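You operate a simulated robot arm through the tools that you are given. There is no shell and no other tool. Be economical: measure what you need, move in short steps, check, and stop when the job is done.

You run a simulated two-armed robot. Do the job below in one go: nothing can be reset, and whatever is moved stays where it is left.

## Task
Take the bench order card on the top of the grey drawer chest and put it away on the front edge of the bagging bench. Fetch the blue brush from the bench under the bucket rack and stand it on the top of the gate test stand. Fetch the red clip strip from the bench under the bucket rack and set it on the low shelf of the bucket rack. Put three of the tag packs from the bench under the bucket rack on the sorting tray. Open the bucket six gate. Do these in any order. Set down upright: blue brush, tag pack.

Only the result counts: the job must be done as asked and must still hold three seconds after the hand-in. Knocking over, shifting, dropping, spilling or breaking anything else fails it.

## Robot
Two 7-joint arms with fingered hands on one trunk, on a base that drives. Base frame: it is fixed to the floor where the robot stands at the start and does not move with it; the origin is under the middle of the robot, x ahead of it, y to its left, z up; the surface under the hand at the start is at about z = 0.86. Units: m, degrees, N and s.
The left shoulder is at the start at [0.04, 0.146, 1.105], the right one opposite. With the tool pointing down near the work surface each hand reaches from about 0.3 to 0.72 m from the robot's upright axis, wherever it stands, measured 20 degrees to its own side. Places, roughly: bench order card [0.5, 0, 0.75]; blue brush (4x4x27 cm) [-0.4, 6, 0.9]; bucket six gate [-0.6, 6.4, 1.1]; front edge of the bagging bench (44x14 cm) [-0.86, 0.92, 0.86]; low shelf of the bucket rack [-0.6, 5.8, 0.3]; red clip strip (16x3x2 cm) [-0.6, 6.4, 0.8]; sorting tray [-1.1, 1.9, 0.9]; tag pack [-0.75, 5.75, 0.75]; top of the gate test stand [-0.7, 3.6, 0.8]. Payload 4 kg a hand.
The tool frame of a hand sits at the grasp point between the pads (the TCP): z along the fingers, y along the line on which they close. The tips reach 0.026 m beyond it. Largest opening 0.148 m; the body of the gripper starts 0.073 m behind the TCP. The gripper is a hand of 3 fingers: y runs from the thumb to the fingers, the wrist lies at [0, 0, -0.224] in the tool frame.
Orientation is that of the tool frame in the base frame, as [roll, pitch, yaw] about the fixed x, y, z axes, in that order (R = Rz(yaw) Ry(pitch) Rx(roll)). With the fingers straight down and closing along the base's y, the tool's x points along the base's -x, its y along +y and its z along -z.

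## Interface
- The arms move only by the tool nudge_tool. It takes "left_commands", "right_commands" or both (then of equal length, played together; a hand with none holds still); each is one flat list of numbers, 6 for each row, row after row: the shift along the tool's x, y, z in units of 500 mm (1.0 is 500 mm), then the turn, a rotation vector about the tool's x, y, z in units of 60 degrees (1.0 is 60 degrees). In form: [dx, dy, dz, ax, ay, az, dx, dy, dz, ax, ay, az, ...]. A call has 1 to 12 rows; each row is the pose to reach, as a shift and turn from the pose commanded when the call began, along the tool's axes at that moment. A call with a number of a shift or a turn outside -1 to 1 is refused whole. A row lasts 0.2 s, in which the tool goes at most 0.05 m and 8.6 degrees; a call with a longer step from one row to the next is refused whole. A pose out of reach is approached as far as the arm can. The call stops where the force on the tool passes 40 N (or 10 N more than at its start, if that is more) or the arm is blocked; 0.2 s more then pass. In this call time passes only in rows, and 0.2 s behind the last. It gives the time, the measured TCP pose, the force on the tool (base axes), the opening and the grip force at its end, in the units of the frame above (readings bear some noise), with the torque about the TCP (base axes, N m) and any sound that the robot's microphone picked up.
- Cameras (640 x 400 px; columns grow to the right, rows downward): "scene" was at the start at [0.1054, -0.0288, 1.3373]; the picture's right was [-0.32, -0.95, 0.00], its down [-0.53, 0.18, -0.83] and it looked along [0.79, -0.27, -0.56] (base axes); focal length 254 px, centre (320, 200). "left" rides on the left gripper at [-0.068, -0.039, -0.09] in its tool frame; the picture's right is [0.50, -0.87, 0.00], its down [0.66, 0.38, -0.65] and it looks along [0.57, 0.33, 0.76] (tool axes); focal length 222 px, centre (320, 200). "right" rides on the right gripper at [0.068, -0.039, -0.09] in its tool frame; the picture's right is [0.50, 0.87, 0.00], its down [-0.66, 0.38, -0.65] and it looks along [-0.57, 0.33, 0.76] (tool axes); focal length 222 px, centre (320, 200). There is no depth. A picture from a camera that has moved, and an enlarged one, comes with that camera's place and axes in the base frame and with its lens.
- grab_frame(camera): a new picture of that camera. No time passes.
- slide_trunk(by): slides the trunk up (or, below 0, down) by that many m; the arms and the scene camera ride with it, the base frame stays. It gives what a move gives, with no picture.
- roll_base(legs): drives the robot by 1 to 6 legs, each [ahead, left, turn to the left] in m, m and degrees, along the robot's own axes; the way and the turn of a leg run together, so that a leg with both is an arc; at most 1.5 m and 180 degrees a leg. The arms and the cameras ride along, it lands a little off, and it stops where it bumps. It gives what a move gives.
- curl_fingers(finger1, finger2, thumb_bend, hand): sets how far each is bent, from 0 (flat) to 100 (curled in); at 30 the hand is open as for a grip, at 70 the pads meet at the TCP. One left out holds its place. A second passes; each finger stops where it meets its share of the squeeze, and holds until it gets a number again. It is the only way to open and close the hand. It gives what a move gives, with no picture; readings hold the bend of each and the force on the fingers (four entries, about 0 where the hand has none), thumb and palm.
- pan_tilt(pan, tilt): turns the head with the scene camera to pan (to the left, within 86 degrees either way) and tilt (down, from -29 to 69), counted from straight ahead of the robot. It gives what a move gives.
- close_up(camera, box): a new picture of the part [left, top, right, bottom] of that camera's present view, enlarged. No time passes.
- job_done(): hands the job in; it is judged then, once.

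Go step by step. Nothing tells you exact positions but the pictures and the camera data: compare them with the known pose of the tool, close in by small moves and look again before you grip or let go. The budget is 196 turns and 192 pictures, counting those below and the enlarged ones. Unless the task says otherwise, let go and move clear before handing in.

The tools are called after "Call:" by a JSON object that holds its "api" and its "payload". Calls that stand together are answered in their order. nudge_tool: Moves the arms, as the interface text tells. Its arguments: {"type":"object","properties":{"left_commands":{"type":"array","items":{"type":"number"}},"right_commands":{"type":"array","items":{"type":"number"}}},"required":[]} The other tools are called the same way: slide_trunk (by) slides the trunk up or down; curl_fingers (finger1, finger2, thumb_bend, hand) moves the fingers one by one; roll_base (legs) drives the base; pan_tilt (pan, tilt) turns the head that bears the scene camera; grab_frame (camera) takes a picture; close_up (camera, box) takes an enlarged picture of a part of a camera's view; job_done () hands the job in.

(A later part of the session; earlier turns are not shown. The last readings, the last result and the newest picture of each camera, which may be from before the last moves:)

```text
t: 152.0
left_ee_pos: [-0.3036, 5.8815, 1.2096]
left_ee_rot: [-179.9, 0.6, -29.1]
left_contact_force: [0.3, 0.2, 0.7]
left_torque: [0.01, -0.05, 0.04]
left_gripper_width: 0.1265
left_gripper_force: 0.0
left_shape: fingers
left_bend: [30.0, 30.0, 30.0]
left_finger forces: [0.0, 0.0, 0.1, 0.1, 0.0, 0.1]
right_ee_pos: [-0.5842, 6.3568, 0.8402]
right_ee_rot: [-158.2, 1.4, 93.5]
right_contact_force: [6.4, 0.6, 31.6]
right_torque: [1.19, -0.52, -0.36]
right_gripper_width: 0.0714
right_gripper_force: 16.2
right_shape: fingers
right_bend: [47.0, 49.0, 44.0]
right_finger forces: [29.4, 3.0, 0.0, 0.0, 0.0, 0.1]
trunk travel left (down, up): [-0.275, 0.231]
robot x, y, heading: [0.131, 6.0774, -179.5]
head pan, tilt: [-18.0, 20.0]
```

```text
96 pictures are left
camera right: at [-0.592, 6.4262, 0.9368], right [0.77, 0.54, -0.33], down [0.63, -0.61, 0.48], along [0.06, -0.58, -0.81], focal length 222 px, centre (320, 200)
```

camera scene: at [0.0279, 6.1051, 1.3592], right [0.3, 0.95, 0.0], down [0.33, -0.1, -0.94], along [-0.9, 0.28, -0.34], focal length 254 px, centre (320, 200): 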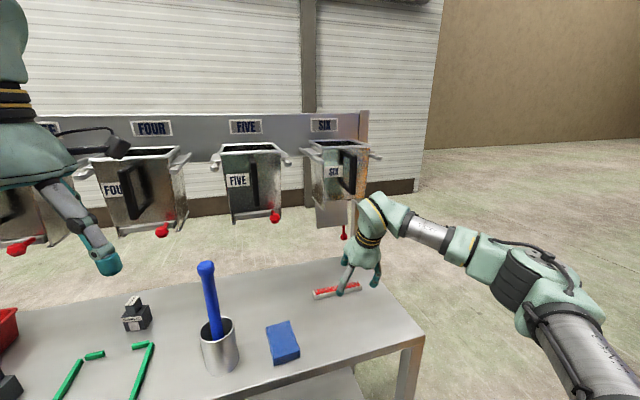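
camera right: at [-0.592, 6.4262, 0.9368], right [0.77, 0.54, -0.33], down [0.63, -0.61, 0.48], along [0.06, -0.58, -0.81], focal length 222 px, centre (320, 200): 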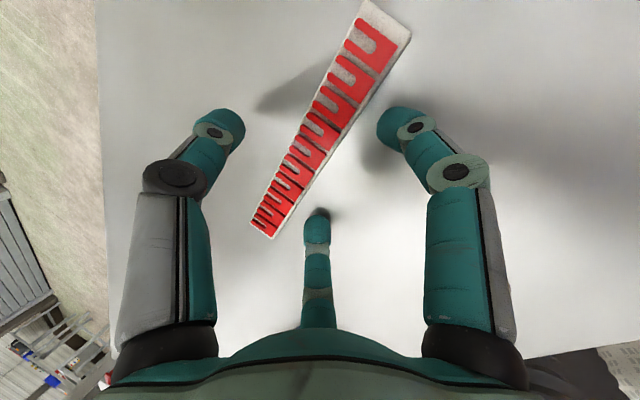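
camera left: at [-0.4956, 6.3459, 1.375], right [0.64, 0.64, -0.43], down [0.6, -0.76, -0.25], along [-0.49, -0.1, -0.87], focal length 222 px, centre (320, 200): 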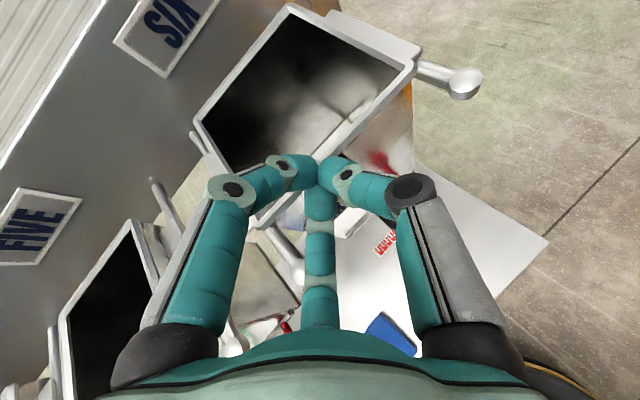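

Now the strip lies between the fingers, but the near fingertips press the bench (30 N). I'll raise 6 mm, half close, lower again and then close fully.

Call:
{"api": "nudge_tool", "payload": {"right_commands": [0, -0.005, -0.012, 0, 0, 0]}}

Call:
{"api": "curl_fingers", "payload": {"hand": "right", "finger1": 60, "finger2": 60, "thumb_bend": 58}}

Call:
{"api": "nudge_tool", "payload": {"right_commands": [0, 0.007, 0.018, 0, 0, 0]}}

Call:
{"api": "curl_fingers", "payload": {"hand": "right", "finger1": 78, "finger2": 78, "thumb_bend": 78}}

Call:
{"api": "grab_frame", "payload": {"camera": "right"}}

```text
t: 152.4
left_ee_pos: [-0.3087, 5.883, 1.2085]
left_ee_rot: [-179.9, 0.3, -29.1]
left_contact_force: [0.9, -0.2, 1.1]
left_torque: [0.04, 0.0, 0.03]
left_gripper_width: 0.1266
left_gripper_force: 0.0
left_shape: fingers
left_bend: [30.0, 30.0, 30.0]
left_finger forces: [0.0, 0.1, 0.1, 0.1, 0.0, 0.0]
right_ee_pos: [-0.5849, 6.356, 0.841]
right_ee_rot: [-159.0, 1.6, 93.5]
right_contact_force: [2.9, 2.0, 19.9]
right_torque: [0.79, -0.26, -0.17]
right_gripper_width: 0.0718
right_gripper_force: 9.8
right_shape: fingers
right_bend: [47.0, 48.0, 44.0]
right_finger forces: [18.8, 1.2, 0.0, 0.1, 0.0, 0.0]
trunk travel left (down, up): [-0.275, 0.231]
robot x, y, heading: [0.137, 6.0789, -179.6]
head pan, tilt: [-18.0, 20.0]
```

```text
t: 153.4
left_ee_pos: [-0.3111, 5.8854, 1.2085]
left_ee_rot: [-179.8, 0.2, -29.3]
left_contact_force: [-0.1, 0.3, -0.3]
left_torque: [0.0, 0.01, 0.01]
left_gripper_width: 0.1268
left_gripper_force: 0.0
left_shape: fingers
left_bend: [30.0, 30.0, 30.0]
left_finger forces: [0.0, 0.1, 0.1, 0.1, 0.1, 0.0]
right_ee_pos: [-0.5861, 6.3575, 0.8367]
right_ee_rot: [-159.2, 1.5, 93.4]
right_contact_force: [-0.2, 0.3, -0.6]
right_torque: [0.06, 0.01, 0.02]
right_gripper_width: 0.0339
right_gripper_force: 0.1
right_shape: fingers
right_bend: [60.0, 60.0, 57.0]
right_finger forces: [0.2, 0.0, 0.0, 0.0, 0.1, 0.0]
trunk travel left (down, up): [-0.275, 0.231]
robot x, y, heading: [0.1398, 6.0784, -179.4]
head pan, tilt: [-18.0, 20.0]
```

```text
t: 153.8
left_ee_pos: [-0.3067, 5.8826, 1.208]
left_ee_rot: [-179.9, 0.3, -29.3]
left_contact_force: [-0.3, -0.9, 0.7]
left_torque: [0.04, -0.02, -0.01]
left_gripper_width: 0.1263
left_gripper_force: 0.1
left_shape: fingers
left_bend: [30.0, 30.0, 30.0]
left_finger forces: [0.1, 0.0, 0.1, 0.0, 0.0, 0.0]
right_ee_pos: [-0.5861, 6.3559, 0.8335]
right_ee_rot: [-158.7, 1.5, 93.6]
right_contact_force: [4.1, 1.8, 20.7]
right_torque: [0.18, -0.13, -0.04]
right_gripper_width: 0.0302
right_gripper_force: 10.7
right_shape: fingers
right_bend: [61.0, 61.0, 57.0]
right_finger forces: [12.6, 7.5, 0.0, 0.0, 0.8, 0.0]
trunk travel left (down, up): [-0.275, 0.231]
robot x, y, heading: [0.1392, 6.0823, -179.4]
head pan, tilt: [-18.0, 20.0]
```

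```text
t: 154.8
left_ee_pos: [-0.3103, 5.8835, 1.2079]
left_ee_rot: [-179.7, 0.2, -29.2]
left_contact_force: [0.4, 0.0, -0.6]
left_torque: [0.02, 0.01, 0.01]
left_gripper_width: 0.1264
left_gripper_force: 0.0
left_shape: fingers
left_bend: [30.0, 30.0, 30.0]
left_finger forces: [0.0, 0.0, 0.0, 0.0, 0.0, 0.1]
right_ee_pos: [-0.5867, 6.356, 0.8286]
right_ee_rot: [-159.1, 1.5, 93.5]
right_contact_force: [-1.9, -0.5, 7.5]
right_torque: [0.02, 0.12, 0.0]
right_gripper_width: 0.0227
right_gripper_force: 22.5
right_shape: fingers
right_bend: [74.0, 74.0, 66.0]
right_finger forces: [12.8, 13.3, 0.0, 0.0, 19.7, 0.0]
trunk travel left (down, up): [-0.275, 0.231]
robot x, y, heading: [0.1404, 6.0767, -179.3]
head pan, tilt: [-18.0, 20.0]
```

```text
95 pictures are left
camera right: at [-0.5963, 6.426, 0.9253], right [0.78, 0.54, -0.32], down [0.63, -0.6, 0.49], along [0.07, -0.58, -0.81], focal length 222 px, centre (320, 200)
```

right: 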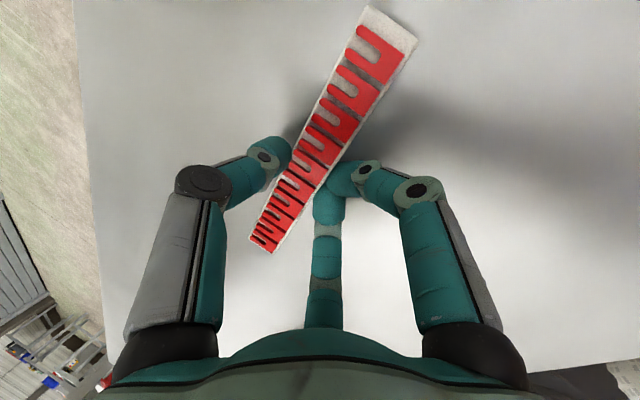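

The strip is gripped firmly (about 20 N). I'll lift it and bring it out from under the bucket.

Call:
{"api": "nudge_tool", "payload": {"right_commands": [0, -0.022, -0.056, 0, 0, 0, -0.006, 0.056, -0.11, 0, 0, 0, -0.012, 0.135, -0.163, 0, 0, 0, -0.018, 0.217, -0.213, 0, 0, 0]}}

Call:
{"api": "grab_frame", "payload": {"camera": "right"}}

Call:
{"api": "grab_frame", "payload": {"camera": "scene"}}

```text
t: 155.8
left_ee_pos: [-0.3101, 5.8849, 1.209]
left_ee_rot: [-179.9, 0.2, -29.1]
left_contact_force: [0.3, -0.6, -0.4]
left_torque: [0.0, 0.04, 0.0]
left_gripper_width: 0.1266
left_gripper_force: 0.0
left_shape: fingers
left_bend: [30.0, 30.0, 30.0]
left_finger forces: [0.0, 0.1, 0.1, 0.0, 0.1, 0.0]
right_ee_pos: [-0.4456, 6.3582, 0.89]
right_ee_rot: [-159.0, 1.5, 93.4]
right_contact_force: [-0.7, 0.6, -0.2]
right_torque: [-0.02, 0.03, 0.02]
right_gripper_width: 0.0218
right_gripper_force: 8.4
right_shape: fingers
right_bend: [74.0, 74.0, 66.0]
right_finger forces: [0.0, 0.0, 0.0, 0.0, 17.1, 0.1]
trunk travel left (down, up): [-0.275, 0.231]
robot x, y, heading: [0.1351, 6.084, -179.4]
head pan, tilt: [-18.0, 20.0]
```

```text
94 pictures are left
camera right: at [-0.4553, 6.4281, 0.9873], right [0.78, 0.54, -0.32], down [0.62, -0.61, 0.49], along [0.07, -0.59, -0.81], focal length 222 px, centre (320, 200)
```

right: 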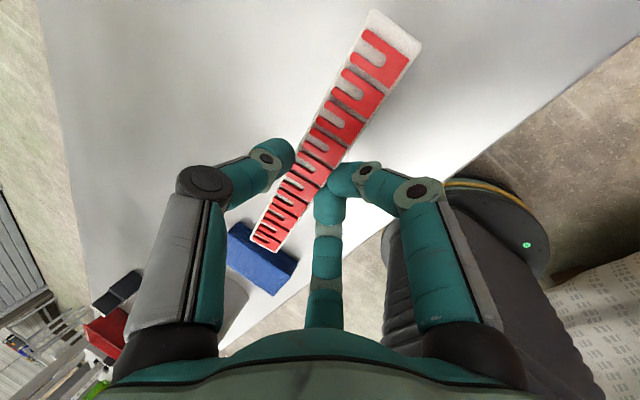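

```text
93 pictures are left
camera scene: at [0.0292, 6.1059, 1.3593], right [0.3, 0.95, 0.0], down [0.33, -0.1, -0.94], along [-0.9, 0.28, -0.34], focal length 254 px, centre (320, 200)
```

scene: 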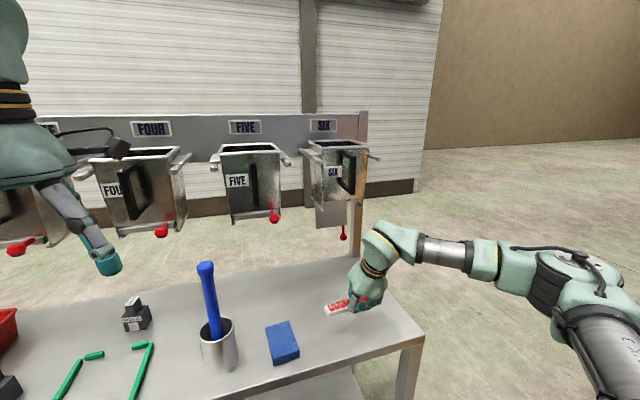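

The strip is held level enough. I'll draw both hands back from the bench, then lower the trunk to reach the low shelf.

Call:
{"api": "nudge_tool", "payload": {"right_commands": [-0.0475, 0.0625, -0.0243, 0, 0, 0, -0.095, 0.125, -0.0487, 0, 0, 0, -0.1425, 0.1875, -0.073, 0, 0, 0, -0.19, 0.25, -0.0973, 0, 0, 0, -0.2375, 0.3125, -0.1217, 0, 0, 0, -0.285, 0.375, -0.146, 0, 0, 0], "left_commands": [0.03, -0.016, -0.017, 0, 0, 0, 0.06, -0.033, -0.033, 0, 0, 0, 0.09, -0.049, -0.05, 0, 0, 0, 0.12, -0.065, -0.067, 0, 0, 0, 0.15, -0.082, -0.083, 0, 0, 0, 0.175, -0.098, -0.1, 0, 0, 0]}}

Call:
{"api": "pan_tilt", "payload": {"pan": -12, "tilt": 50}}

Call:
{"api": "grab_frame", "payload": {"camera": "scene"}}

```text
t: 157.2
left_ee_pos: [-0.2085, 5.8821, 1.2579]
left_ee_rot: [-179.8, 0.2, -29.2]
left_contact_force: [-0.7, -0.5, -0.3]
left_torque: [0.0, -0.01, 0.04]
left_gripper_width: 0.1261
left_gripper_force: 0.0
left_shape: fingers
left_bend: [30.0, 30.0, 30.0]
left_finger forces: [0.1, 0.0, 0.0, 0.0, 0.1, 0.0]
right_ee_pos: [-0.2482, 6.2255, 0.8925]
right_ee_rot: [-159.1, 1.5, 93.3]
right_contact_force: [0.3, -0.4, 0.3]
right_torque: [0.0, -0.02, -0.03]
right_gripper_width: 0.0218
right_gripper_force: 8.6
right_shape: fingers
right_bend: [74.0, 74.0, 66.0]
right_finger forces: [0.0, 0.0, 0.0, 0.1, 17.0, 0.0]
right hand out of reach, approached as far as the arm can: row 6
trunk travel left (down, up): [-0.275, 0.231]
robot x, y, heading: [0.1334, 6.0762, -179.5]
head pan, tilt: [-18.0, 20.0]
```

```text
t: 158.2
left_ee_pos: [-0.2099, 5.8827, 1.2572]
left_ee_rot: [-179.8, 0.3, -29.2]
left_contact_force: [-0.4, -0.6, -0.1]
left_torque: [0.0, 0.0, 0.03]
left_gripper_width: 0.1264
left_gripper_force: 0.1
left_shape: fingers
left_bend: [30.0, 30.0, 30.0]
left_finger forces: [0.0, 0.0, 0.0, 0.0, 0.0, 0.0]
right_ee_pos: [-0.2493, 6.2262, 0.8944]
right_ee_rot: [-159.2, 1.4, 93.5]
right_contact_force: [0.4, -0.9, -0.5]
right_torque: [0.03, -0.02, -0.01]
right_gripper_width: 0.0216
right_gripper_force: 8.6
right_shape: fingers
right_bend: [74.0, 74.0, 66.0]
right_finger forces: [0.0, 0.0, 0.0, 0.1, 17.0, 0.0]
trunk travel left (down, up): [-0.275, 0.231]
robot x, y, heading: [0.1368, 6.0776, -180.0]
head pan, tilt: [-12.0, 50.0]
```

```text
92 pictures are left
camera scene: at [0.0411, 6.0927, 1.3137], right [0.2, 0.98, 0.0], down [0.75, -0.15, -0.64], along [-0.63, 0.13, -0.77], focal length 254 px, centre (320, 200)
```

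scene: 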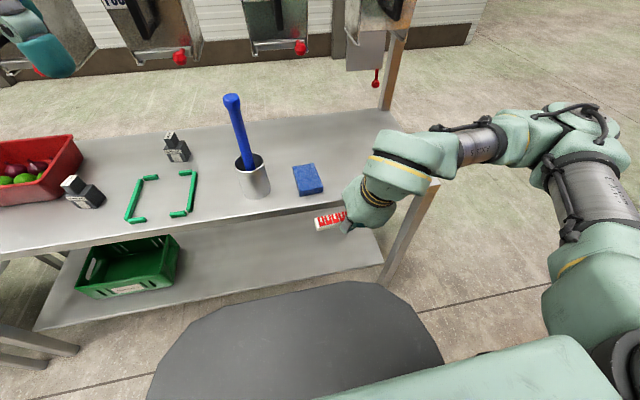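

Both hands are clear of the bench edge. I'll lower the trunk fully.

Call:
{"api": "slide_trunk", "payload": {"by": -0.26}}

Call:
{"api": "nudge_tool", "payload": {"right_commands": [0, 0.034, 0.08, 0, 0, 0, 0, 0.068, 0.16, 0, 0, 0, 0, 0.105, 0.25, 0, 0, 0, 0, 0.14, 0.335, 0, 0, 0]}}

Call:
{"api": "grab_frame", "payload": {"camera": "scene"}}

Call:
{"api": "grab_frame", "payload": {"camera": "right"}}

```text
t: 160.8
left_ee_pos: [-0.2097, 5.8827, 0.998]
left_ee_rot: [-179.8, 0.2, -29.3]
left_contact_force: [-0.9, -0.3, 0.5]
left_torque: [-0.02, 0.02, -0.01]
left_gripper_width: 0.1265
left_gripper_force: 0.1
left_shape: fingers
left_bend: [30.0, 30.0, 30.0]
left_finger forces: [0.0, 0.0, 0.1, 0.0, 0.0, 0.0]
right_ee_pos: [-0.2505, 6.2262, 0.6328]
right_ee_rot: [-159.2, 1.4, 93.4]
right_contact_force: [-0.1, -0.4, 0.3]
right_torque: [0.02, -0.03, 0.01]
right_gripper_width: 0.0215
right_gripper_force: 8.1
right_shape: fingers
right_bend: [74.0, 74.0, 66.0]
right_finger forces: [0.0, 0.0, 0.0, 0.0, 16.9, 0.0]
trunk travel left (down, up): [-0.015, 0.491]
robot x, y, heading: [0.137, 6.0771, -179.6]
head pan, tilt: [-12.0, 50.0]
```

```text
t: 161.8
left_ee_pos: [-0.2111, 5.8837, 0.9964]
left_ee_rot: [-180.0, 0.1, -29.3]
left_contact_force: [0.9, 0.4, -0.6]
left_torque: [-0.02, -0.06, -0.04]
left_gripper_width: 0.1267
left_gripper_force: 0.0
left_shape: fingers
left_bend: [30.0, 30.0, 30.0]
left_finger forces: [0.1, 0.0, 0.0, 0.0, 0.1, 0.0]
right_ee_pos: [-0.2589, 6.2296, 0.4636]
right_ee_rot: [-159.9, 0.6, 92.5]
right_contact_force: [0.1, -0.3, -0.2]
right_torque: [0.01, 0.01, 0.02]
right_gripper_width: 0.0215
right_gripper_force: 8.9
right_shape: fingers
right_bend: [74.0, 74.0, 66.0]
right_finger forces: [0.1, 0.0, 0.0, 0.0, 16.9, 0.0]
right hand out of reach, approached as far as the arm can: row 4
trunk travel left (down, up): [-0.015, 0.491]
robot x, y, heading: [0.1356, 6.0783, -179.6]
head pan, tilt: [-12.0, 50.0]
```

```text
91 pictures are left
camera scene: at [0.0403, 6.0938, 1.0535], right [0.2, 0.98, 0.0], down [0.75, -0.15, -0.64], along [-0.63, 0.13, -0.77], focal length 254 px, centre (320, 200)
```

scene: 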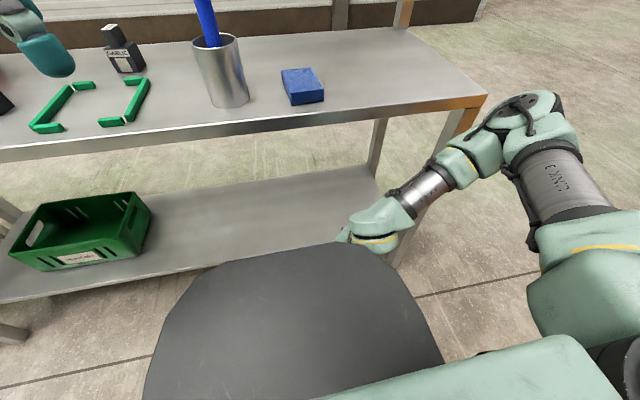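

```text
90 pictures are left
camera right: at [-0.2695, 6.2985, 0.5609], right [0.79, 0.53, -0.3], down [0.61, -0.62, 0.49], along [0.07, -0.57, -0.82], focal length 222 px, centre (320, 200)
```

right: 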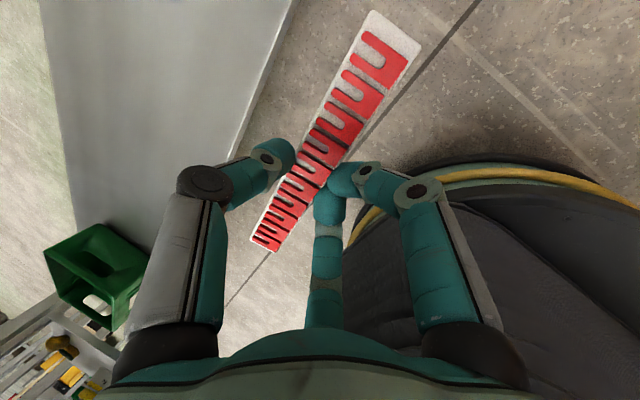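

The hand is low in front of the shelf (front edge x≈-0.387, top z≈0.3). I'll move it forward under the bench while coming down to about z=0.41.

Call:
{"api": "nudge_tool", "payload": {"right_commands": [-0.004, -0.055, 0.06, 0, 0, 0, -0.008, -0.135, 0.11, 0, 0, 0, -0.012, -0.215, 0.155, 0, 0, 0, -0.016, -0.295, 0.2, 0, 0, 0, -0.02, -0.38, 0.24, 0, 0, 0]}}

Call:
{"api": "grab_frame", "payload": {"camera": "right"}}

Call:
{"api": "grab_frame", "payload": {"camera": "scene"}}

```text
t: 163.1
left_ee_pos: [-0.2101, 5.8823, 0.9968]
left_ee_rot: [-179.8, 0.2, -29.2]
left_contact_force: [-0.5, -0.7, 0.3]
left_torque: [0.02, 0.01, 0.0]
left_gripper_width: 0.1265
left_gripper_force: 0.1
left_shape: fingers
left_bend: [30.0, 30.0, 30.0]
left_finger forces: [0.0, 0.1, 0.0, 0.0, 0.1, 0.0]
right_ee_pos: [-0.483, 6.2017, 0.4203]
right_ee_rot: [-159.3, 1.6, 93.5]
right_contact_force: [-0.2, -0.6, -0.1]
right_torque: [0.02, 0.01, 0.02]
right_gripper_width: 0.0211
right_gripper_force: 8.0
right_shape: fingers
right_bend: [74.0, 74.0, 66.0]
right_finger forces: [0.0, 0.0, 0.0, 0.1, 16.6, 0.0]
trunk travel left (down, up): [-0.015, 0.491]
robot x, y, heading: [0.1368, 6.077, -179.6]
head pan, tilt: [-12.0, 50.0]
```

```text
89 pictures are left
camera right: at [-0.4927, 6.272, 0.5161], right [0.78, 0.54, -0.32], down [0.62, -0.6, 0.5], along [0.07, -0.58, -0.81], focal length 222 px, centre (320, 200)
```

right: 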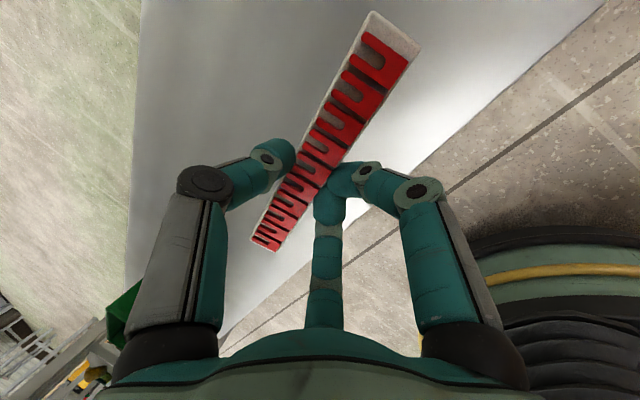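

```text
88 pictures are left
camera scene: at [0.0408, 6.0924, 1.0537], right [0.2, 0.98, 0.0], down [0.75, -0.15, -0.64], along [-0.63, 0.13, -0.77], focal length 254 px, centre (320, 200)
```

scene: 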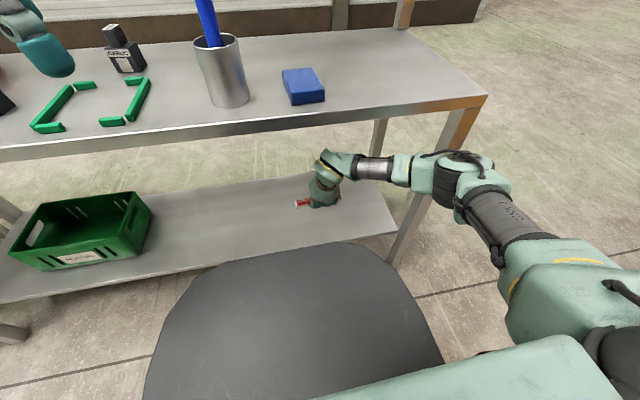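

The strip is over the shelf. I'll level the hand (20° rotation) and lower to just above the shelf.

Call:
{"api": "nudge_tool", "payload": {"right_commands": [0, 0.005, 0.038, -0.083, 0, 0, 0, 0.01, 0.076, -0.167, 0, 0, 0, 0.016, 0.114, -0.25, 0, 0, 0, 0.021, 0.152, -0.333, 0, 0]}}

Call:
{"api": "grab_frame", "payload": {"camera": "right"}}

Call:
{"api": "close_up", "payload": {"camera": "scene", "box": [240, 120, 420, 250]}}

```text
t: 164.1
left_ee_pos: [-0.2105, 5.8824, 0.9984]
left_ee_rot: [-179.8, 0.2, -29.2]
left_contact_force: [0.4, 0.6, 0.2]
left_torque: [-0.03, 0.02, 0.02]
left_gripper_width: 0.1265
left_gripper_force: 0.1
left_shape: fingers
left_bend: [30.0, 30.0, 30.0]
left_finger forces: [0.0, 0.0, 0.0, 0.0, 0.0, 0.0]
right_ee_pos: [-0.4855, 6.199, 0.3458]
right_ee_rot: [-179.3, 1.7, 93.7]
right_contact_force: [0.4, -0.2, -1.3]
right_torque: [0.01, -0.01, 0.02]
right_gripper_width: 0.0206
right_gripper_force: 8.1
right_shape: fingers
right_bend: [74.0, 74.0, 66.0]
right_finger forces: [0.0, 0.1, 0.0, 0.1, 16.6, 0.0]
right hand out of reach, approached as far as the arm can: row 4
trunk travel left (down, up): [-0.015, 0.491]
robot x, y, heading: [0.1351, 6.0774, -179.5]
head pan, tilt: [-12.0, 50.0]
```

```text
87 pictures are left
camera right: at [-0.5282, 6.2666, 0.4342], right [0.83, 0.55, -0.03], down [0.43, -0.61, 0.67], along [0.35, -0.57, -0.74], focal length 222 px, centre (320, 200)
```

right: 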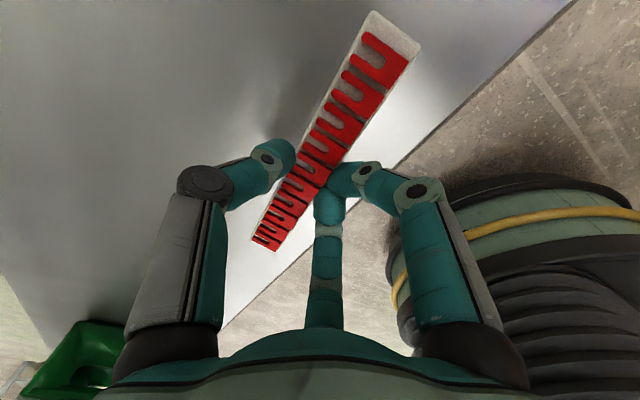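

```text
3.08 times, centred on (330, 185) of scene
camera zoom: at [0.0412, 6.0924, 1.0537], right [0.2, 0.98, 0.0], down [0.75, -0.15, -0.64], along [-0.63, 0.13, -0.77], focal length 783 px, centre (289, 246)
```

zoom: 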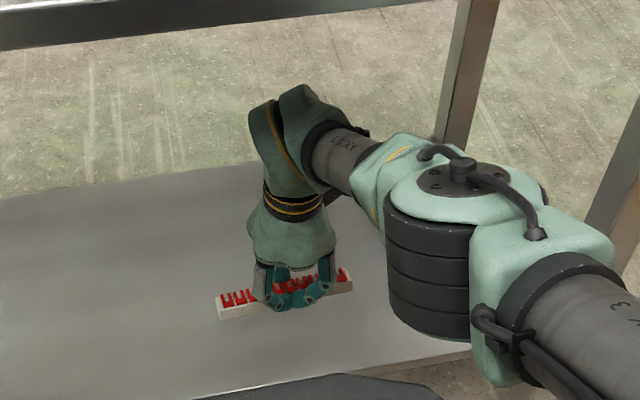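

Close to the shelf now. I'll lower gently until it touches.

Call:
{"api": "nudge_tool", "payload": {"right_commands": [0, 0, 0.01, 0, 0, 0, 0, 0, 0.02, 0, 0, 0, 0, 0, 0.03, 0, 0, 0, 0, 0, 0.04, 0, 0, 0]}}

Call:
{"api": "close_up", "payload": {"camera": "scene", "box": [270, 170, 370, 230]}}

```text
t: 165.1
left_ee_pos: [-0.2106, 5.8829, 0.997]
left_ee_rot: [-179.8, 0.2, -29.2]
left_contact_force: [-0.3, -0.3, -0.6]
left_torque: [0.01, 0.0, 0.0]
left_gripper_width: 0.1265
left_gripper_force: 0.2
left_shape: fingers
left_bend: [30.0, 30.0, 30.0]
left_finger forces: [0.0, 0.0, 0.1, 0.1, 0.0, 0.0]
right_ee_pos: [-0.4779, 6.199, 0.3285]
right_ee_rot: [-179.2, 1.5, 93.5]
right_contact_force: [-0.1, -1.2, -0.3]
right_torque: [0.0, -0.01, 0.02]
right_gripper_width: 0.0207
right_gripper_force: 8.2
right_shape: fingers
right_bend: [74.0, 74.0, 66.0]
right_finger forces: [0.1, 0.0, 0.0, 0.0, 16.5, 0.0]
right hand out of reach, approached as far as the arm can: row 1, 2, 3, 4
trunk travel left (down, up): [-0.015, 0.491]
robot x, y, heading: [0.1354, 6.0778, -179.6]
head pan, tilt: [-12.0, 50.0]
```

```text
6.40 times, centred on (320, 200) of scene
camera zoom: at [0.0411, 6.0925, 1.0537], right [0.2, 0.98, 0.0], down [0.75, -0.15, -0.64], along [-0.63, 0.13, -0.77], focal length 1628 px, centre (320, 200)
```

zoom: 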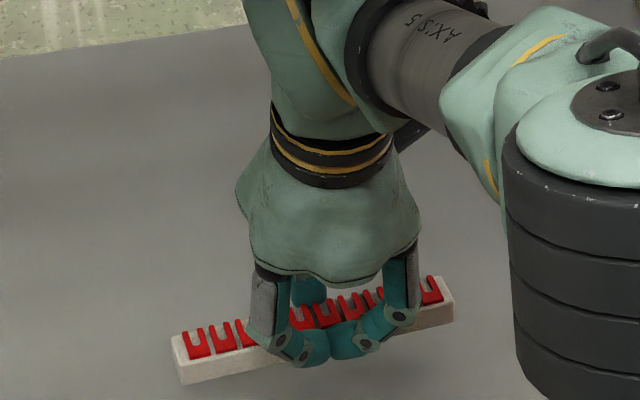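

No contact yet. I'll use the last 1.5 cm of trunk travel.

Call:
{"api": "slide_trunk", "payload": {"by": -0.015}}

Call:
{"api": "close_up", "payload": {"camera": "scene", "box": [270, 170, 370, 230]}}

Call:
{"api": "grab_frame", "payload": {"camera": "right"}}

```text
t: 165.7
left_ee_pos: [-0.2098, 5.8831, 0.9839]
left_ee_rot: [-179.9, 0.2, -29.1]
left_contact_force: [-0.6, 0.4, 0.2]
left_torque: [0.01, 0.01, -0.02]
left_gripper_width: 0.1267
left_gripper_force: 0.0
left_shape: fingers
left_bend: [30.0, 30.0, 30.0]
left_finger forces: [0.0, 0.1, 0.0, 0.1, 0.0, 0.1]
right_ee_pos: [-0.4776, 6.1995, 0.3144]
right_ee_rot: [-179.3, 1.5, 93.5]
right_contact_force: [-0.8, -0.5, 0.1]
right_torque: [0.0, 0.03, 0.02]
right_gripper_width: 0.021
right_gripper_force: 8.3
right_shape: fingers
right_bend: [74.0, 74.0, 66.0]
right_finger forces: [0.0, 0.0, 0.0, 0.1, 16.4, 0.0]
trunk travel left (down, up): [0.0, 0.506]
robot x, y, heading: [0.1407, 6.0777, -179.5]
head pan, tilt: [-12.0, 50.0]
```

```text
6.40 times, centred on (320, 200) of scene
camera zoom: at [0.0414, 6.0928, 1.0396], right [0.2, 0.98, 0.0], down [0.75, -0.15, -0.64], along [-0.63, 0.13, -0.77], focal length 1628 px, centre (320, 200)
```

zoom: 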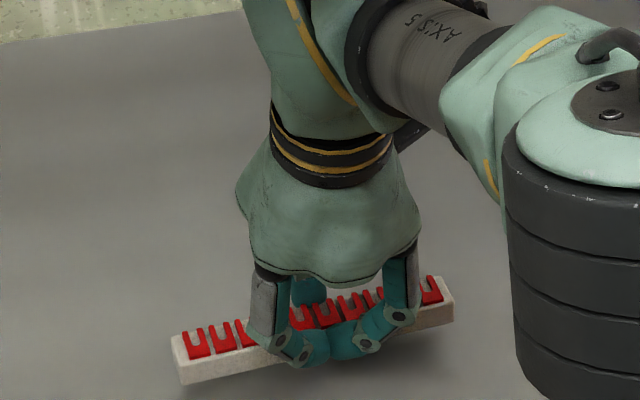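

```text
83 pictures are left
camera right: at [-0.5197, 6.2671, 0.4025], right [0.83, 0.55, -0.03], down [0.43, -0.61, 0.67], along [0.35, -0.57, -0.75], focal length 222 px, centre (320, 200)
```

right: 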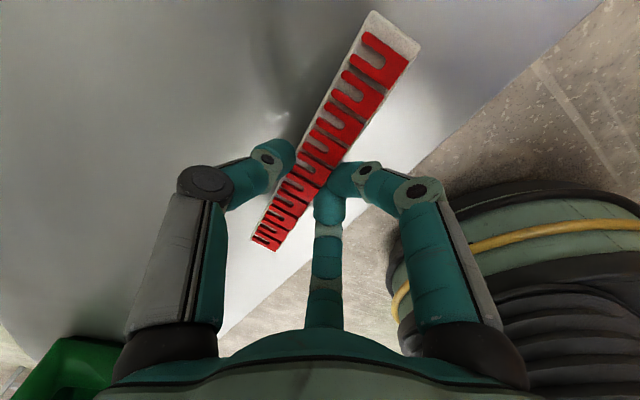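

Still no contact at z=0.314, so the shelf is lower, and the arm is fully stretched. I'll come back 4 cm (still over the shelf) while going down to touch.

Call:
{"api": "nudge_tool", "payload": {"right_commands": [0, 0.04, 0.01, 0, 0, 0, 0, 0.08, 0.02, 0, 0, 0, 0, 0.08, 0.04, 0, 0, 0, 0, 0.08, 0.055, 0, 0, 0, 0, 0.08, 0.07, 0, 0, 0, 0, 0.08, 0.085, 0, 0, 0]}}

Call:
{"api": "close_up", "payload": {"camera": "scene", "box": [270, 170, 370, 230]}}

```text
t: 166.8
left_ee_pos: [-0.2096, 5.8826, 0.9843]
left_ee_rot: [-179.8, 0.2, -29.2]
left_contact_force: [-1.4, -0.3, 0.6]
left_torque: [-0.02, -0.01, -0.03]
left_gripper_width: 0.1264
left_gripper_force: 0.0
left_shape: fingers
left_bend: [30.0, 30.0, 30.0]
left_finger forces: [0.0, 0.1, 0.0, 0.0, 0.0, 0.0]
right_ee_pos: [-0.4423, 6.1999, 0.2886]
right_ee_rot: [-178.5, 1.8, 93.4]
right_contact_force: [8.0, 1.5, 23.4]
right_torque: [-0.02, 0.02, 0.03]
right_gripper_width: 0.0204
right_gripper_force: 28.3
right_shape: fingers
right_bend: [76.0, 76.0, 61.0]
right_finger forces: [18.7, 19.0, 0.0, 0.1, 18.3, 0.1]
trunk travel left (down, up): [0.0, 0.506]
robot x, y, heading: [0.1326, 6.0748, -179.3]
head pan, tilt: [-12.0, 50.0]
stopped in row 5 (right hand): the force on the tool passed its limit at 44 N (the readings are from after the stop); the commanded pose is now the measured one
```

```text
6.40 times, centred on (320, 200) of scene
camera zoom: at [0.043, 6.0926, 1.0399], right [0.2, 0.98, 0.0], down [0.75, -0.15, -0.64], along [-0.63, 0.13, -0.77], focal length 1628 px, centre (320, 200)
```

zoom: 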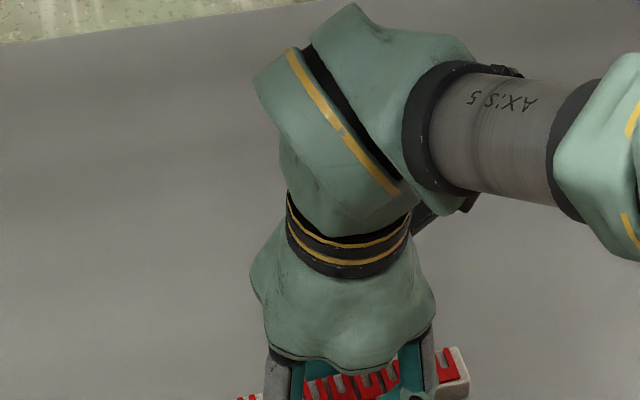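

The strip touched down at z≈0.289. I'll relieve the pressure slightly, open the fingers, and look before lifting.

Call:
{"api": "nudge_tool", "payload": {"right_commands": [0, 0, -0.006, 0, 0, 0]}}

Call:
{"api": "curl_fingers", "payload": {"hand": "right", "finger1": 62, "finger2": 62, "thumb_bend": 50}}

Call:
{"api": "nudge_tool", "payload": {"right_commands": [0, 0, -0.04, 0, 0, 0, 0, 0, -0.1, 0, 0, 0, 0, 0, -0.18, 0, 0, 0]}}

Call:
{"api": "grab_frame", "payload": {"camera": "right"}}

Call:
{"api": "grab_frame", "payload": {"camera": "scene"}}

```text
t: 167.2
left_ee_pos: [-0.2091, 5.8817, 0.9843]
left_ee_rot: [-179.9, 0.2, -29.2]
left_contact_force: [0.3, -0.1, -0.1]
left_torque: [0.01, 0.01, -0.04]
left_gripper_width: 0.1266
left_gripper_force: 0.2
left_shape: fingers
left_bend: [30.0, 30.0, 30.0]
left_finger forces: [0.0, 0.1, 0.0, 0.0, 0.1, 0.1]
right_ee_pos: [-0.4418, 6.1998, 0.2904]
right_ee_rot: [-178.8, 1.7, 93.4]
right_contact_force: [0.7, -0.2, 13.2]
right_torque: [0.01, 0.17, 0.0]
right_gripper_width: 0.0211
right_gripper_force: 26.1
right_shape: fingers
right_bend: [76.0, 76.0, 62.0]
right_finger forces: [15.5, 15.8, 0.0, 0.0, 20.1, 0.0]
trunk travel left (down, up): [0.0, 0.506]
robot x, y, heading: [0.1365, 6.0789, -179.7]
head pan, tilt: [-12.0, 50.0]
```

```text
t: 168.2
left_ee_pos: [-0.2087, 5.8814, 0.9847]
left_ee_rot: [-179.9, 0.3, -29.2]
left_contact_force: [-0.6, 0.8, -0.7]
left_torque: [0.01, -0.01, -0.03]
left_gripper_width: 0.1265
left_gripper_force: 0.1
left_shape: fingers
left_bend: [30.0, 30.0, 30.0]
left_finger forces: [0.0, 0.1, 0.0, 0.0, 0.0, 0.1]
right_ee_pos: [-0.4412, 6.1989, 0.2912]
right_ee_rot: [-178.6, 1.6, 93.5]
right_contact_force: [6.0, -1.0, 28.9]
right_torque: [0.04, 0.5, 0.0]
right_gripper_width: 0.0285
right_gripper_force: 14.8
right_shape: fingers
right_bend: [64.0, 63.0, 55.0]
right_finger forces: [3.2, 2.6, 0.0, 0.0, 23.1, 0.1]
trunk travel left (down, up): [0.0, 0.506]
robot x, y, heading: [0.133, 6.077, -179.3]
head pan, tilt: [-12.0, 50.0]
```

```text
t: 169.0
left_ee_pos: [-0.2088, 5.8827, 0.9836]
left_ee_rot: [-179.9, 0.3, -29.3]
left_contact_force: [-0.2, -0.4, 0.8]
left_torque: [0.03, 0.04, 0.0]
left_gripper_width: 0.1265
left_gripper_force: 0.0
left_shape: fingers
left_bend: [30.0, 30.0, 30.0]
left_finger forces: [0.0, 0.1, 0.0, 0.0, 0.0, 0.0]
right_ee_pos: [-0.443, 6.2008, 0.3769]
right_ee_rot: [-178.9, 1.7, 93.4]
right_contact_force: [0.7, 1.1, -0.1]
right_torque: [-0.01, 0.02, -0.01]
right_gripper_width: 0.0435
right_gripper_force: 0.0
right_shape: fingers
right_bend: [62.0, 62.0, 50.0]
right_finger forces: [0.0, 0.1, 0.0, 0.0, 0.0, 0.1]
trunk travel left (down, up): [0.0, 0.506]
robot x, y, heading: [0.1348, 6.0776, -179.6]
head pan, tilt: [-12.0, 50.0]
```

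```text
81 pictures are left
camera right: at [-0.4848, 6.2691, 0.4659], right [0.83, 0.55, -0.03], down [0.43, -0.61, 0.67], along [0.35, -0.57, -0.75], focal length 222 px, centre (320, 200)
```

right: 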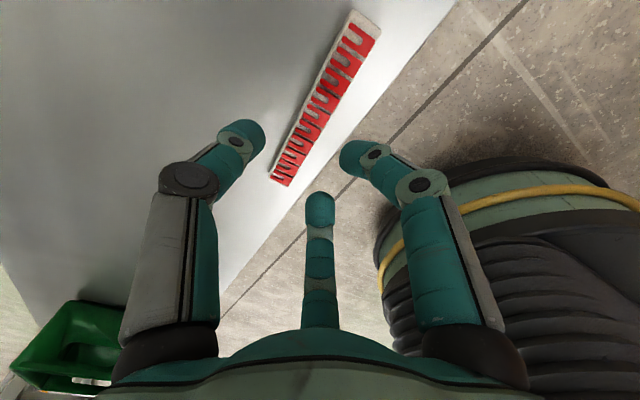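

```text
80 pictures are left
camera scene: at [0.0417, 6.0927, 1.0397], right [0.2, 0.98, 0.0], down [0.75, -0.15, -0.64], along [-0.63, 0.13, -0.77], focal length 254 px, centre (320, 200)
```

scene: 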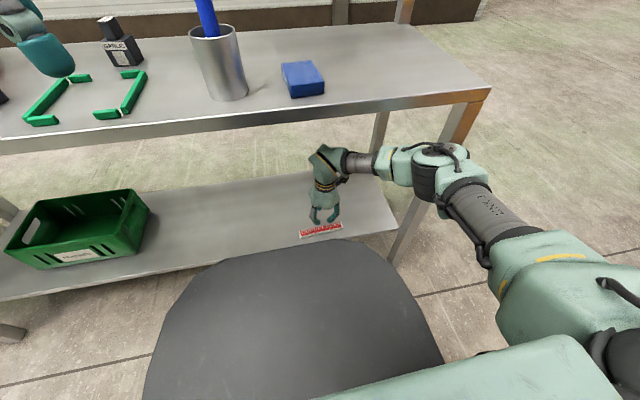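

The strip lies flat on the low shelf but only a few cm from the front edge. I'll push it deeper with a closed fist from the front.

Call:
{"api": "curl_fingers", "payload": {"hand": "right", "finger1": 70, "finger2": 70, "thumb_bend": 70}}

Call:
{"api": "nudge_tool", "payload": {"right_commands": [0, 0.07, 0, 0, 0, 0, 0, 0.136, 0.03, 0.083, 0, 0, 0, 0.136, 0.08, 0.167, 0, 0, 0, 0.136, 0.13, 0.25, 0, 0, 0, 0.136, 0.16, 0.333, 0, 0]}}

Call:
{"api": "grab_frame", "payload": {"camera": "right"}}

```text
t: 170.0
left_ee_pos: [-0.2099, 5.8833, 0.9843]
left_ee_rot: [-179.9, 0.2, -29.2]
left_contact_force: [-0.1, -0.5, 0.3]
left_torque: [-0.03, -0.02, 0.03]
left_gripper_width: 0.1261
left_gripper_force: 0.2
left_shape: fingers
left_bend: [30.0, 30.0, 30.0]
left_finger forces: [0.0, 0.0, 0.0, 0.0, 0.1, 0.0]
right_ee_pos: [-0.4433, 6.2012, 0.3758]
right_ee_rot: [-178.8, 1.8, 93.4]
right_contact_force: [-0.1, 0.1, 0.4]
right_torque: [0.01, 0.01, 0.01]
right_gripper_width: 0.0003
right_gripper_force: 0.0
right_shape: fingers
right_bend: [70.0, 70.0, 70.0]
right_finger forces: [0.0, 0.0, 0.0, 0.0, 0.1, 0.1]
trunk travel left (down, up): [0.0, 0.506]
robot x, y, heading: [0.1405, 6.0775, -179.7]
head pan, tilt: [-12.0, 50.0]
```

```text
t: 171.2
left_ee_pos: [-0.2096, 5.8823, 0.9842]
left_ee_rot: [-179.8, 0.3, -29.1]
left_contact_force: [0.2, -0.1, -0.3]
left_torque: [-0.01, -0.01, 0.02]
left_gripper_width: 0.1265
left_gripper_force: 0.0
left_shape: fingers
left_bend: [30.0, 30.0, 30.0]
left_finger forces: [0.0, 0.1, 0.0, 0.0, 0.0, 0.0]
right_ee_pos: [-0.3747, 6.2032, 0.2961]
right_ee_rot: [-158.7, 1.9, 93.4]
right_contact_force: [-0.2, -0.3, 0.4]
right_torque: [-0.01, -0.02, 0.0]
right_gripper_width: 0.0004
right_gripper_force: 0.0
right_shape: fingers
right_bend: [70.0, 70.0, 70.0]
right_finger forces: [0.0, 0.0, 0.1, 0.0, 0.0, 0.0]
trunk travel left (down, up): [0.0, 0.506]
robot x, y, heading: [0.1354, 6.0779, -179.6]
head pan, tilt: [-12.0, 50.0]
```

```text
79 pictures are left
camera right: at [-0.3837, 6.274, 0.3926], right [0.78, 0.54, -0.33], down [0.63, -0.6, 0.49], along [0.07, -0.59, -0.81], focal length 222 px, centre (320, 200)
```

right: 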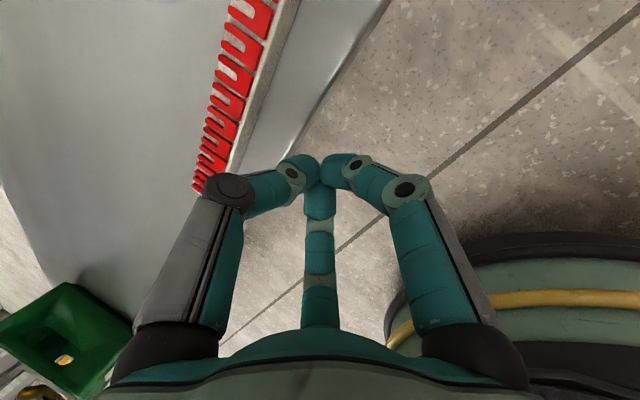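

The fist is at the shelf's front edge with the strip in front of it. I'll push forward about 10 cm in small steps.

Call:
{"api": "nudge_tool", "payload": {"right_commands": [0, -0.047, 0.017, 0, 0, 0, 0, -0.094, 0.034, 0, 0, 0, 0, -0.141, 0.051, 0, 0, 0, 0, -0.188, 0.068, 0, 0, 0, 0, -0.207, 0.075, 0, 0, 0]}}

Call:
{"api": "grab_frame", "payload": {"camera": "right"}}

```text
t: 172.4
left_ee_pos: [-0.2095, 5.8834, 0.983]
left_ee_rot: [-179.7, 0.2, -29.3]
left_contact_force: [0.1, 0.6, -0.5]
left_torque: [-0.02, -0.02, 0.0]
left_gripper_width: 0.1265
left_gripper_force: 0.0
left_shape: fingers
left_bend: [30.0, 30.0, 30.0]
left_finger forces: [0.0, 0.0, 0.1, 0.0, 0.0, 0.0]
right_ee_pos: [-0.4843, 6.2015, 0.3]
right_ee_rot: [-158.9, 1.7, 93.6]
right_contact_force: [-0.2, -0.6, 0.0]
right_torque: [0.0, 0.01, -0.02]
right_gripper_width: 0.0001
right_gripper_force: 0.1
right_shape: fingers
right_bend: [70.0, 70.0, 70.0]
right_finger forces: [0.1, 0.0, 0.1, 0.0, 0.1, 0.1]
trunk travel left (down, up): [0.0, 0.506]
robot x, y, heading: [0.1367, 6.0789, -179.6]
head pan, tilt: [-12.0, 50.0]
```

```text
78 pictures are left
camera right: at [-0.492, 6.2697, 0.3956], right [0.78, 0.54, -0.33], down [0.63, -0.6, 0.49], along [0.07, -0.59, -0.81], focal length 222 px, centre (320, 200)
```

right: 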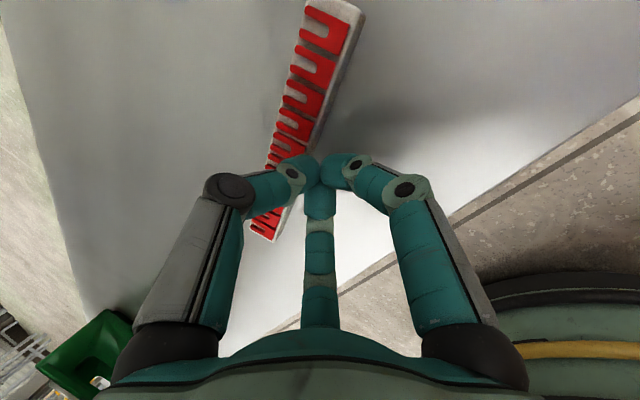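

The strip now lies well on the shelf. I'll pull the hand out from under the bench and raise the trunk to its normal height.

Call:
{"api": "nudge_tool", "payload": {"right_commands": [0, -0.027, -0.075, 0, 0, 0, 0, 0.05, -0.12, 0, 0, 0, 0, 0.13, -0.16, 0, 0, 0, 0, 0.21, -0.2, 0, 0, 0, 0, 0.3, -0.235, 0, 0, 0, 0, 0.39, -0.273, 0, 0, 0]}}

Call:
{"api": "grab_frame", "payload": {"camera": "scene"}}

Call:
{"api": "slide_trunk", "payload": {"by": 0.275}}

```text
t: 173.8
left_ee_pos: [-0.2105, 5.8812, 0.984]
left_ee_rot: [-179.8, 0.3, -29.2]
left_contact_force: [0.1, -0.6, -0.6]
left_torque: [0.04, -0.03, 0.03]
left_gripper_width: 0.1265
left_gripper_force: 0.0
left_shape: fingers
left_bend: [30.0, 30.0, 30.0]
left_finger forces: [0.0, 0.1, 0.1, 0.0, 0.0, 0.1]
right_ee_pos: [-0.2858, 6.198, 0.367]
right_ee_rot: [-160.2, 1.7, 94.2]
right_contact_force: [0.0, -0.1, 0.0]
right_torque: [0.01, 0.0, 0.01]
right_gripper_width: 0.0003
right_gripper_force: 0.0
right_shape: fingers
right_bend: [70.0, 70.0, 70.0]
right_finger forces: [0.1, 0.0, 0.0, 0.1, 0.0, 0.0]
right hand out of reach, approached as far as the arm can: row 5, 6
trunk travel left (down, up): [0.0, 0.506]
robot x, y, heading: [0.1348, 6.078, -179.3]
head pan, tilt: [-12.0, 50.0]
```

```text
77 pictures are left
camera scene: at [0.0418, 6.0913, 1.0397], right [0.2, 0.98, 0.0], down [0.75, -0.15, -0.64], along [-0.63, 0.13, -0.77], focal length 254 px, centre (320, 200)
```

scene: 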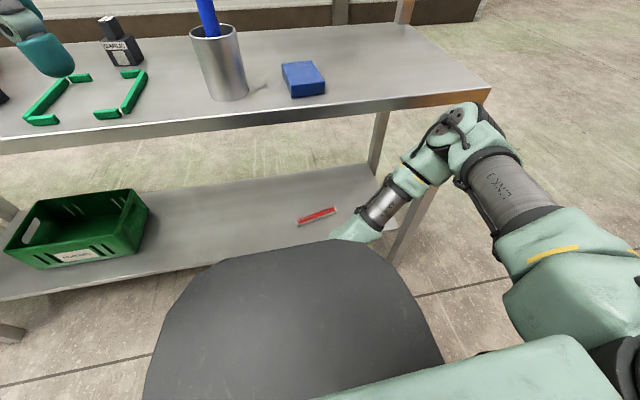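

```text
t: 176.6
left_ee_pos: [-0.2108, 5.8831, 1.2567]
left_ee_rot: [-179.8, 0.2, -29.2]
left_contact_force: [-0.7, -0.3, -0.6]
left_torque: [-0.01, 0.0, 0.01]
left_gripper_width: 0.1265
left_gripper_force: 0.1
left_shape: fingers
left_bend: [30.0, 30.0, 30.0]
left_finger forces: [0.1, 0.0, 0.0, 0.1, 0.1, 0.1]
right_ee_pos: [-0.2885, 6.1955, 0.6408]
right_ee_rot: [-160.2, 1.9, 94.1]
right_contact_force: [0.0, 0.7, -0.3]
right_torque: [0.04, 0.02, -0.03]
right_gripper_width: 0.0001
right_gripper_force: 0.1
right_shape: fingers
right_bend: [70.0, 70.0, 70.0]
right_finger forces: [0.0, 0.1, 0.0, 0.0, 0.0, 0.0]
trunk travel left (down, up): [-0.275, 0.231]
robot x, y, heading: [0.1372, 6.0759, -179.7]
head pan, tilt: [-12.0, 50.0]
```

The strip is placed. Now the brush: I'll raise the right hand and straighten it to point down.

Call:
{"api": "nudge_tool", "payload": {"right_commands": [0, -0.034, -0.094, -0.033, 0, 0, 0, -0.068, -0.188, -0.067, 0, 0, 0, -0.102, -0.282, -0.1, 0, 0, 0, -0.136, -0.376, -0.133, 0, 0, 0, -0.17, -0.47, -0.167, 0, 0, 0, -0.204, -0.564, -0.2, 0, 0, 0, -0.238, -0.658, -0.233, 0, 0, 0, -0.272, -0.752, -0.267, 0, 0, 0, -0.306, -0.846, -0.3, 0, 0, 0, -0.34, -0.94, -0.333, 0, 0]}}

Call:
{"api": "curl_fingers", "payload": {"hand": "right", "finger1": 30, "finger2": 30, "thumb_bend": 30}}

Call:
{"api": "pan_tilt", "payload": {"pan": 0, "tilt": 40}}

Call:
{"api": "grab_frame", "payload": {"camera": "scene"}}

Call:
{"api": "grab_frame", "payload": {"camera": "right"}}

```text
t: 178.8
left_ee_pos: [-0.2087, 5.8825, 1.2588]
left_ee_rot: [-179.8, 0.3, -29.2]
left_contact_force: [0.3, 0.8, 0.1]
left_torque: [0.03, 0.01, -0.02]
left_gripper_width: 0.1265
left_gripper_force: 0.0
left_shape: fingers
left_bend: [30.0, 30.0, 30.0]
left_finger forces: [0.1, 0.0, 0.1, 0.0, 0.0, 0.0]
right_ee_pos: [-0.2904, 6.2125, 1.1358]
right_ee_rot: [179.8, 1.9, 94.2]
right_contact_force: [-0.5, 0.5, 0.7]
right_torque: [0.01, 0.02, -0.02]
right_gripper_width: 0.0001
right_gripper_force: 0.1
right_shape: fingers
right_bend: [70.0, 70.0, 70.0]
right_finger forces: [0.0, 0.0, 0.0, 0.0, 0.0, 0.0]
trunk travel left (down, up): [-0.275, 0.231]
robot x, y, heading: [0.138, 6.0794, -179.5]
head pan, tilt: [-12.0, 50.0]
```

```text
t: 179.8
left_ee_pos: [-0.2095, 5.8817, 1.2577]
left_ee_rot: [-179.8, 0.1, -29.2]
left_contact_force: [1.0, -0.3, -0.6]
left_torque: [0.01, -0.04, 0.0]
left_gripper_width: 0.1267
left_gripper_force: 0.2
left_shape: fingers
left_bend: [30.0, 30.0, 30.0]
left_finger forces: [0.0, 0.0, 0.1, 0.0, 0.0, 0.0]
right_ee_pos: [-0.2921, 6.2131, 1.1331]
right_ee_rot: [179.8, 1.9, 94.1]
right_contact_force: [-0.4, 0.5, -0.1]
right_torque: [0.04, 0.04, 0.02]
right_gripper_width: 0.1267
right_gripper_force: 0.1
right_shape: fingers
right_bend: [30.0, 30.0, 30.0]
right_finger forces: [0.1, 0.1, 0.0, 0.1, 0.0, 0.1]
trunk travel left (down, up): [-0.275, 0.231]
robot x, y, heading: [0.136, 6.0766, -179.4]
head pan, tilt: [-12.0, 50.0]
```

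```text
t: 180.5
left_ee_pos: [-0.211, 5.8837, 1.257]
left_ee_rot: [-179.8, 0.2, -29.2]
left_contact_force: [-0.2, 0.5, 0.3]
left_torque: [0.01, -0.03, -0.02]
left_gripper_width: 0.1265
left_gripper_force: 0.0
left_shape: fingers
left_bend: [30.0, 30.0, 30.0]
left_finger forces: [0.0, 0.0, 0.1, 0.0, 0.1, 0.0]
right_ee_pos: [-0.2921, 6.2131, 1.1342]
right_ee_rot: [179.8, 1.9, 94.1]
right_contact_force: [-0.4, 0.7, -1.0]
right_torque: [-0.03, 0.01, 0.02]
right_gripper_width: 0.1268
right_gripper_force: 0.1
right_shape: fingers
right_bend: [30.0, 30.0, 30.0]
right_finger forces: [0.0, 0.0, 0.0, 0.0, 0.1, 0.0]
trunk travel left (down, up): [-0.275, 0.231]
robot x, y, heading: [0.1334, 6.0763, -179.5]
head pan, tilt: [0.0, 40.0]
```

```text
76 pictures are left
camera scene: at [0.0317, 6.0768, 1.3278], right [-0.01, 1.0, 0.0], down [0.64, 0.01, -0.77], along [-0.77, -0.01, -0.64], focal length 254 px, centre (320, 200)
```

scene: 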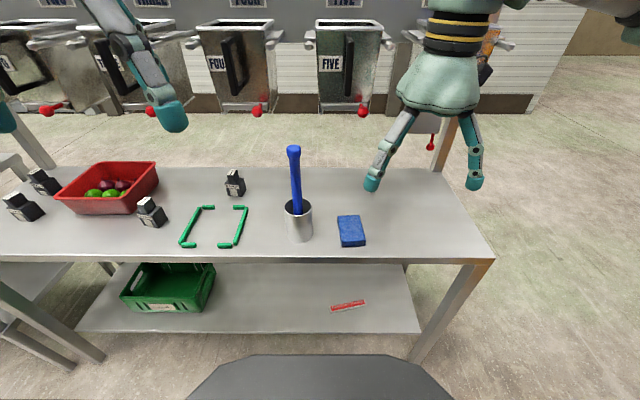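

```text
75 pictures are left
camera right: at [-0.3373, 6.281, 1.2218], right [0.83, 0.56, -0.01], down [0.42, -0.6, 0.68], along [0.37, -0.57, -0.74], focal length 222 px, centre (320, 200)
```

right: 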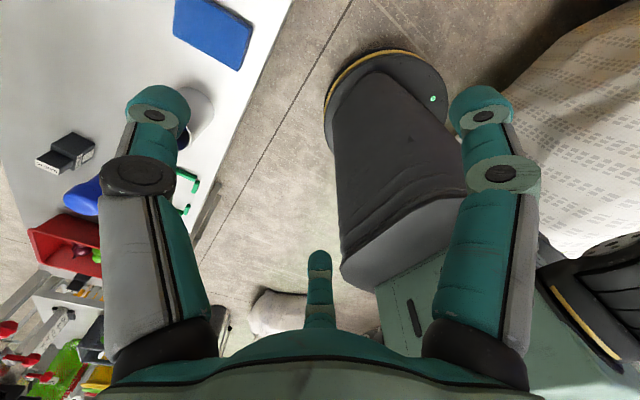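

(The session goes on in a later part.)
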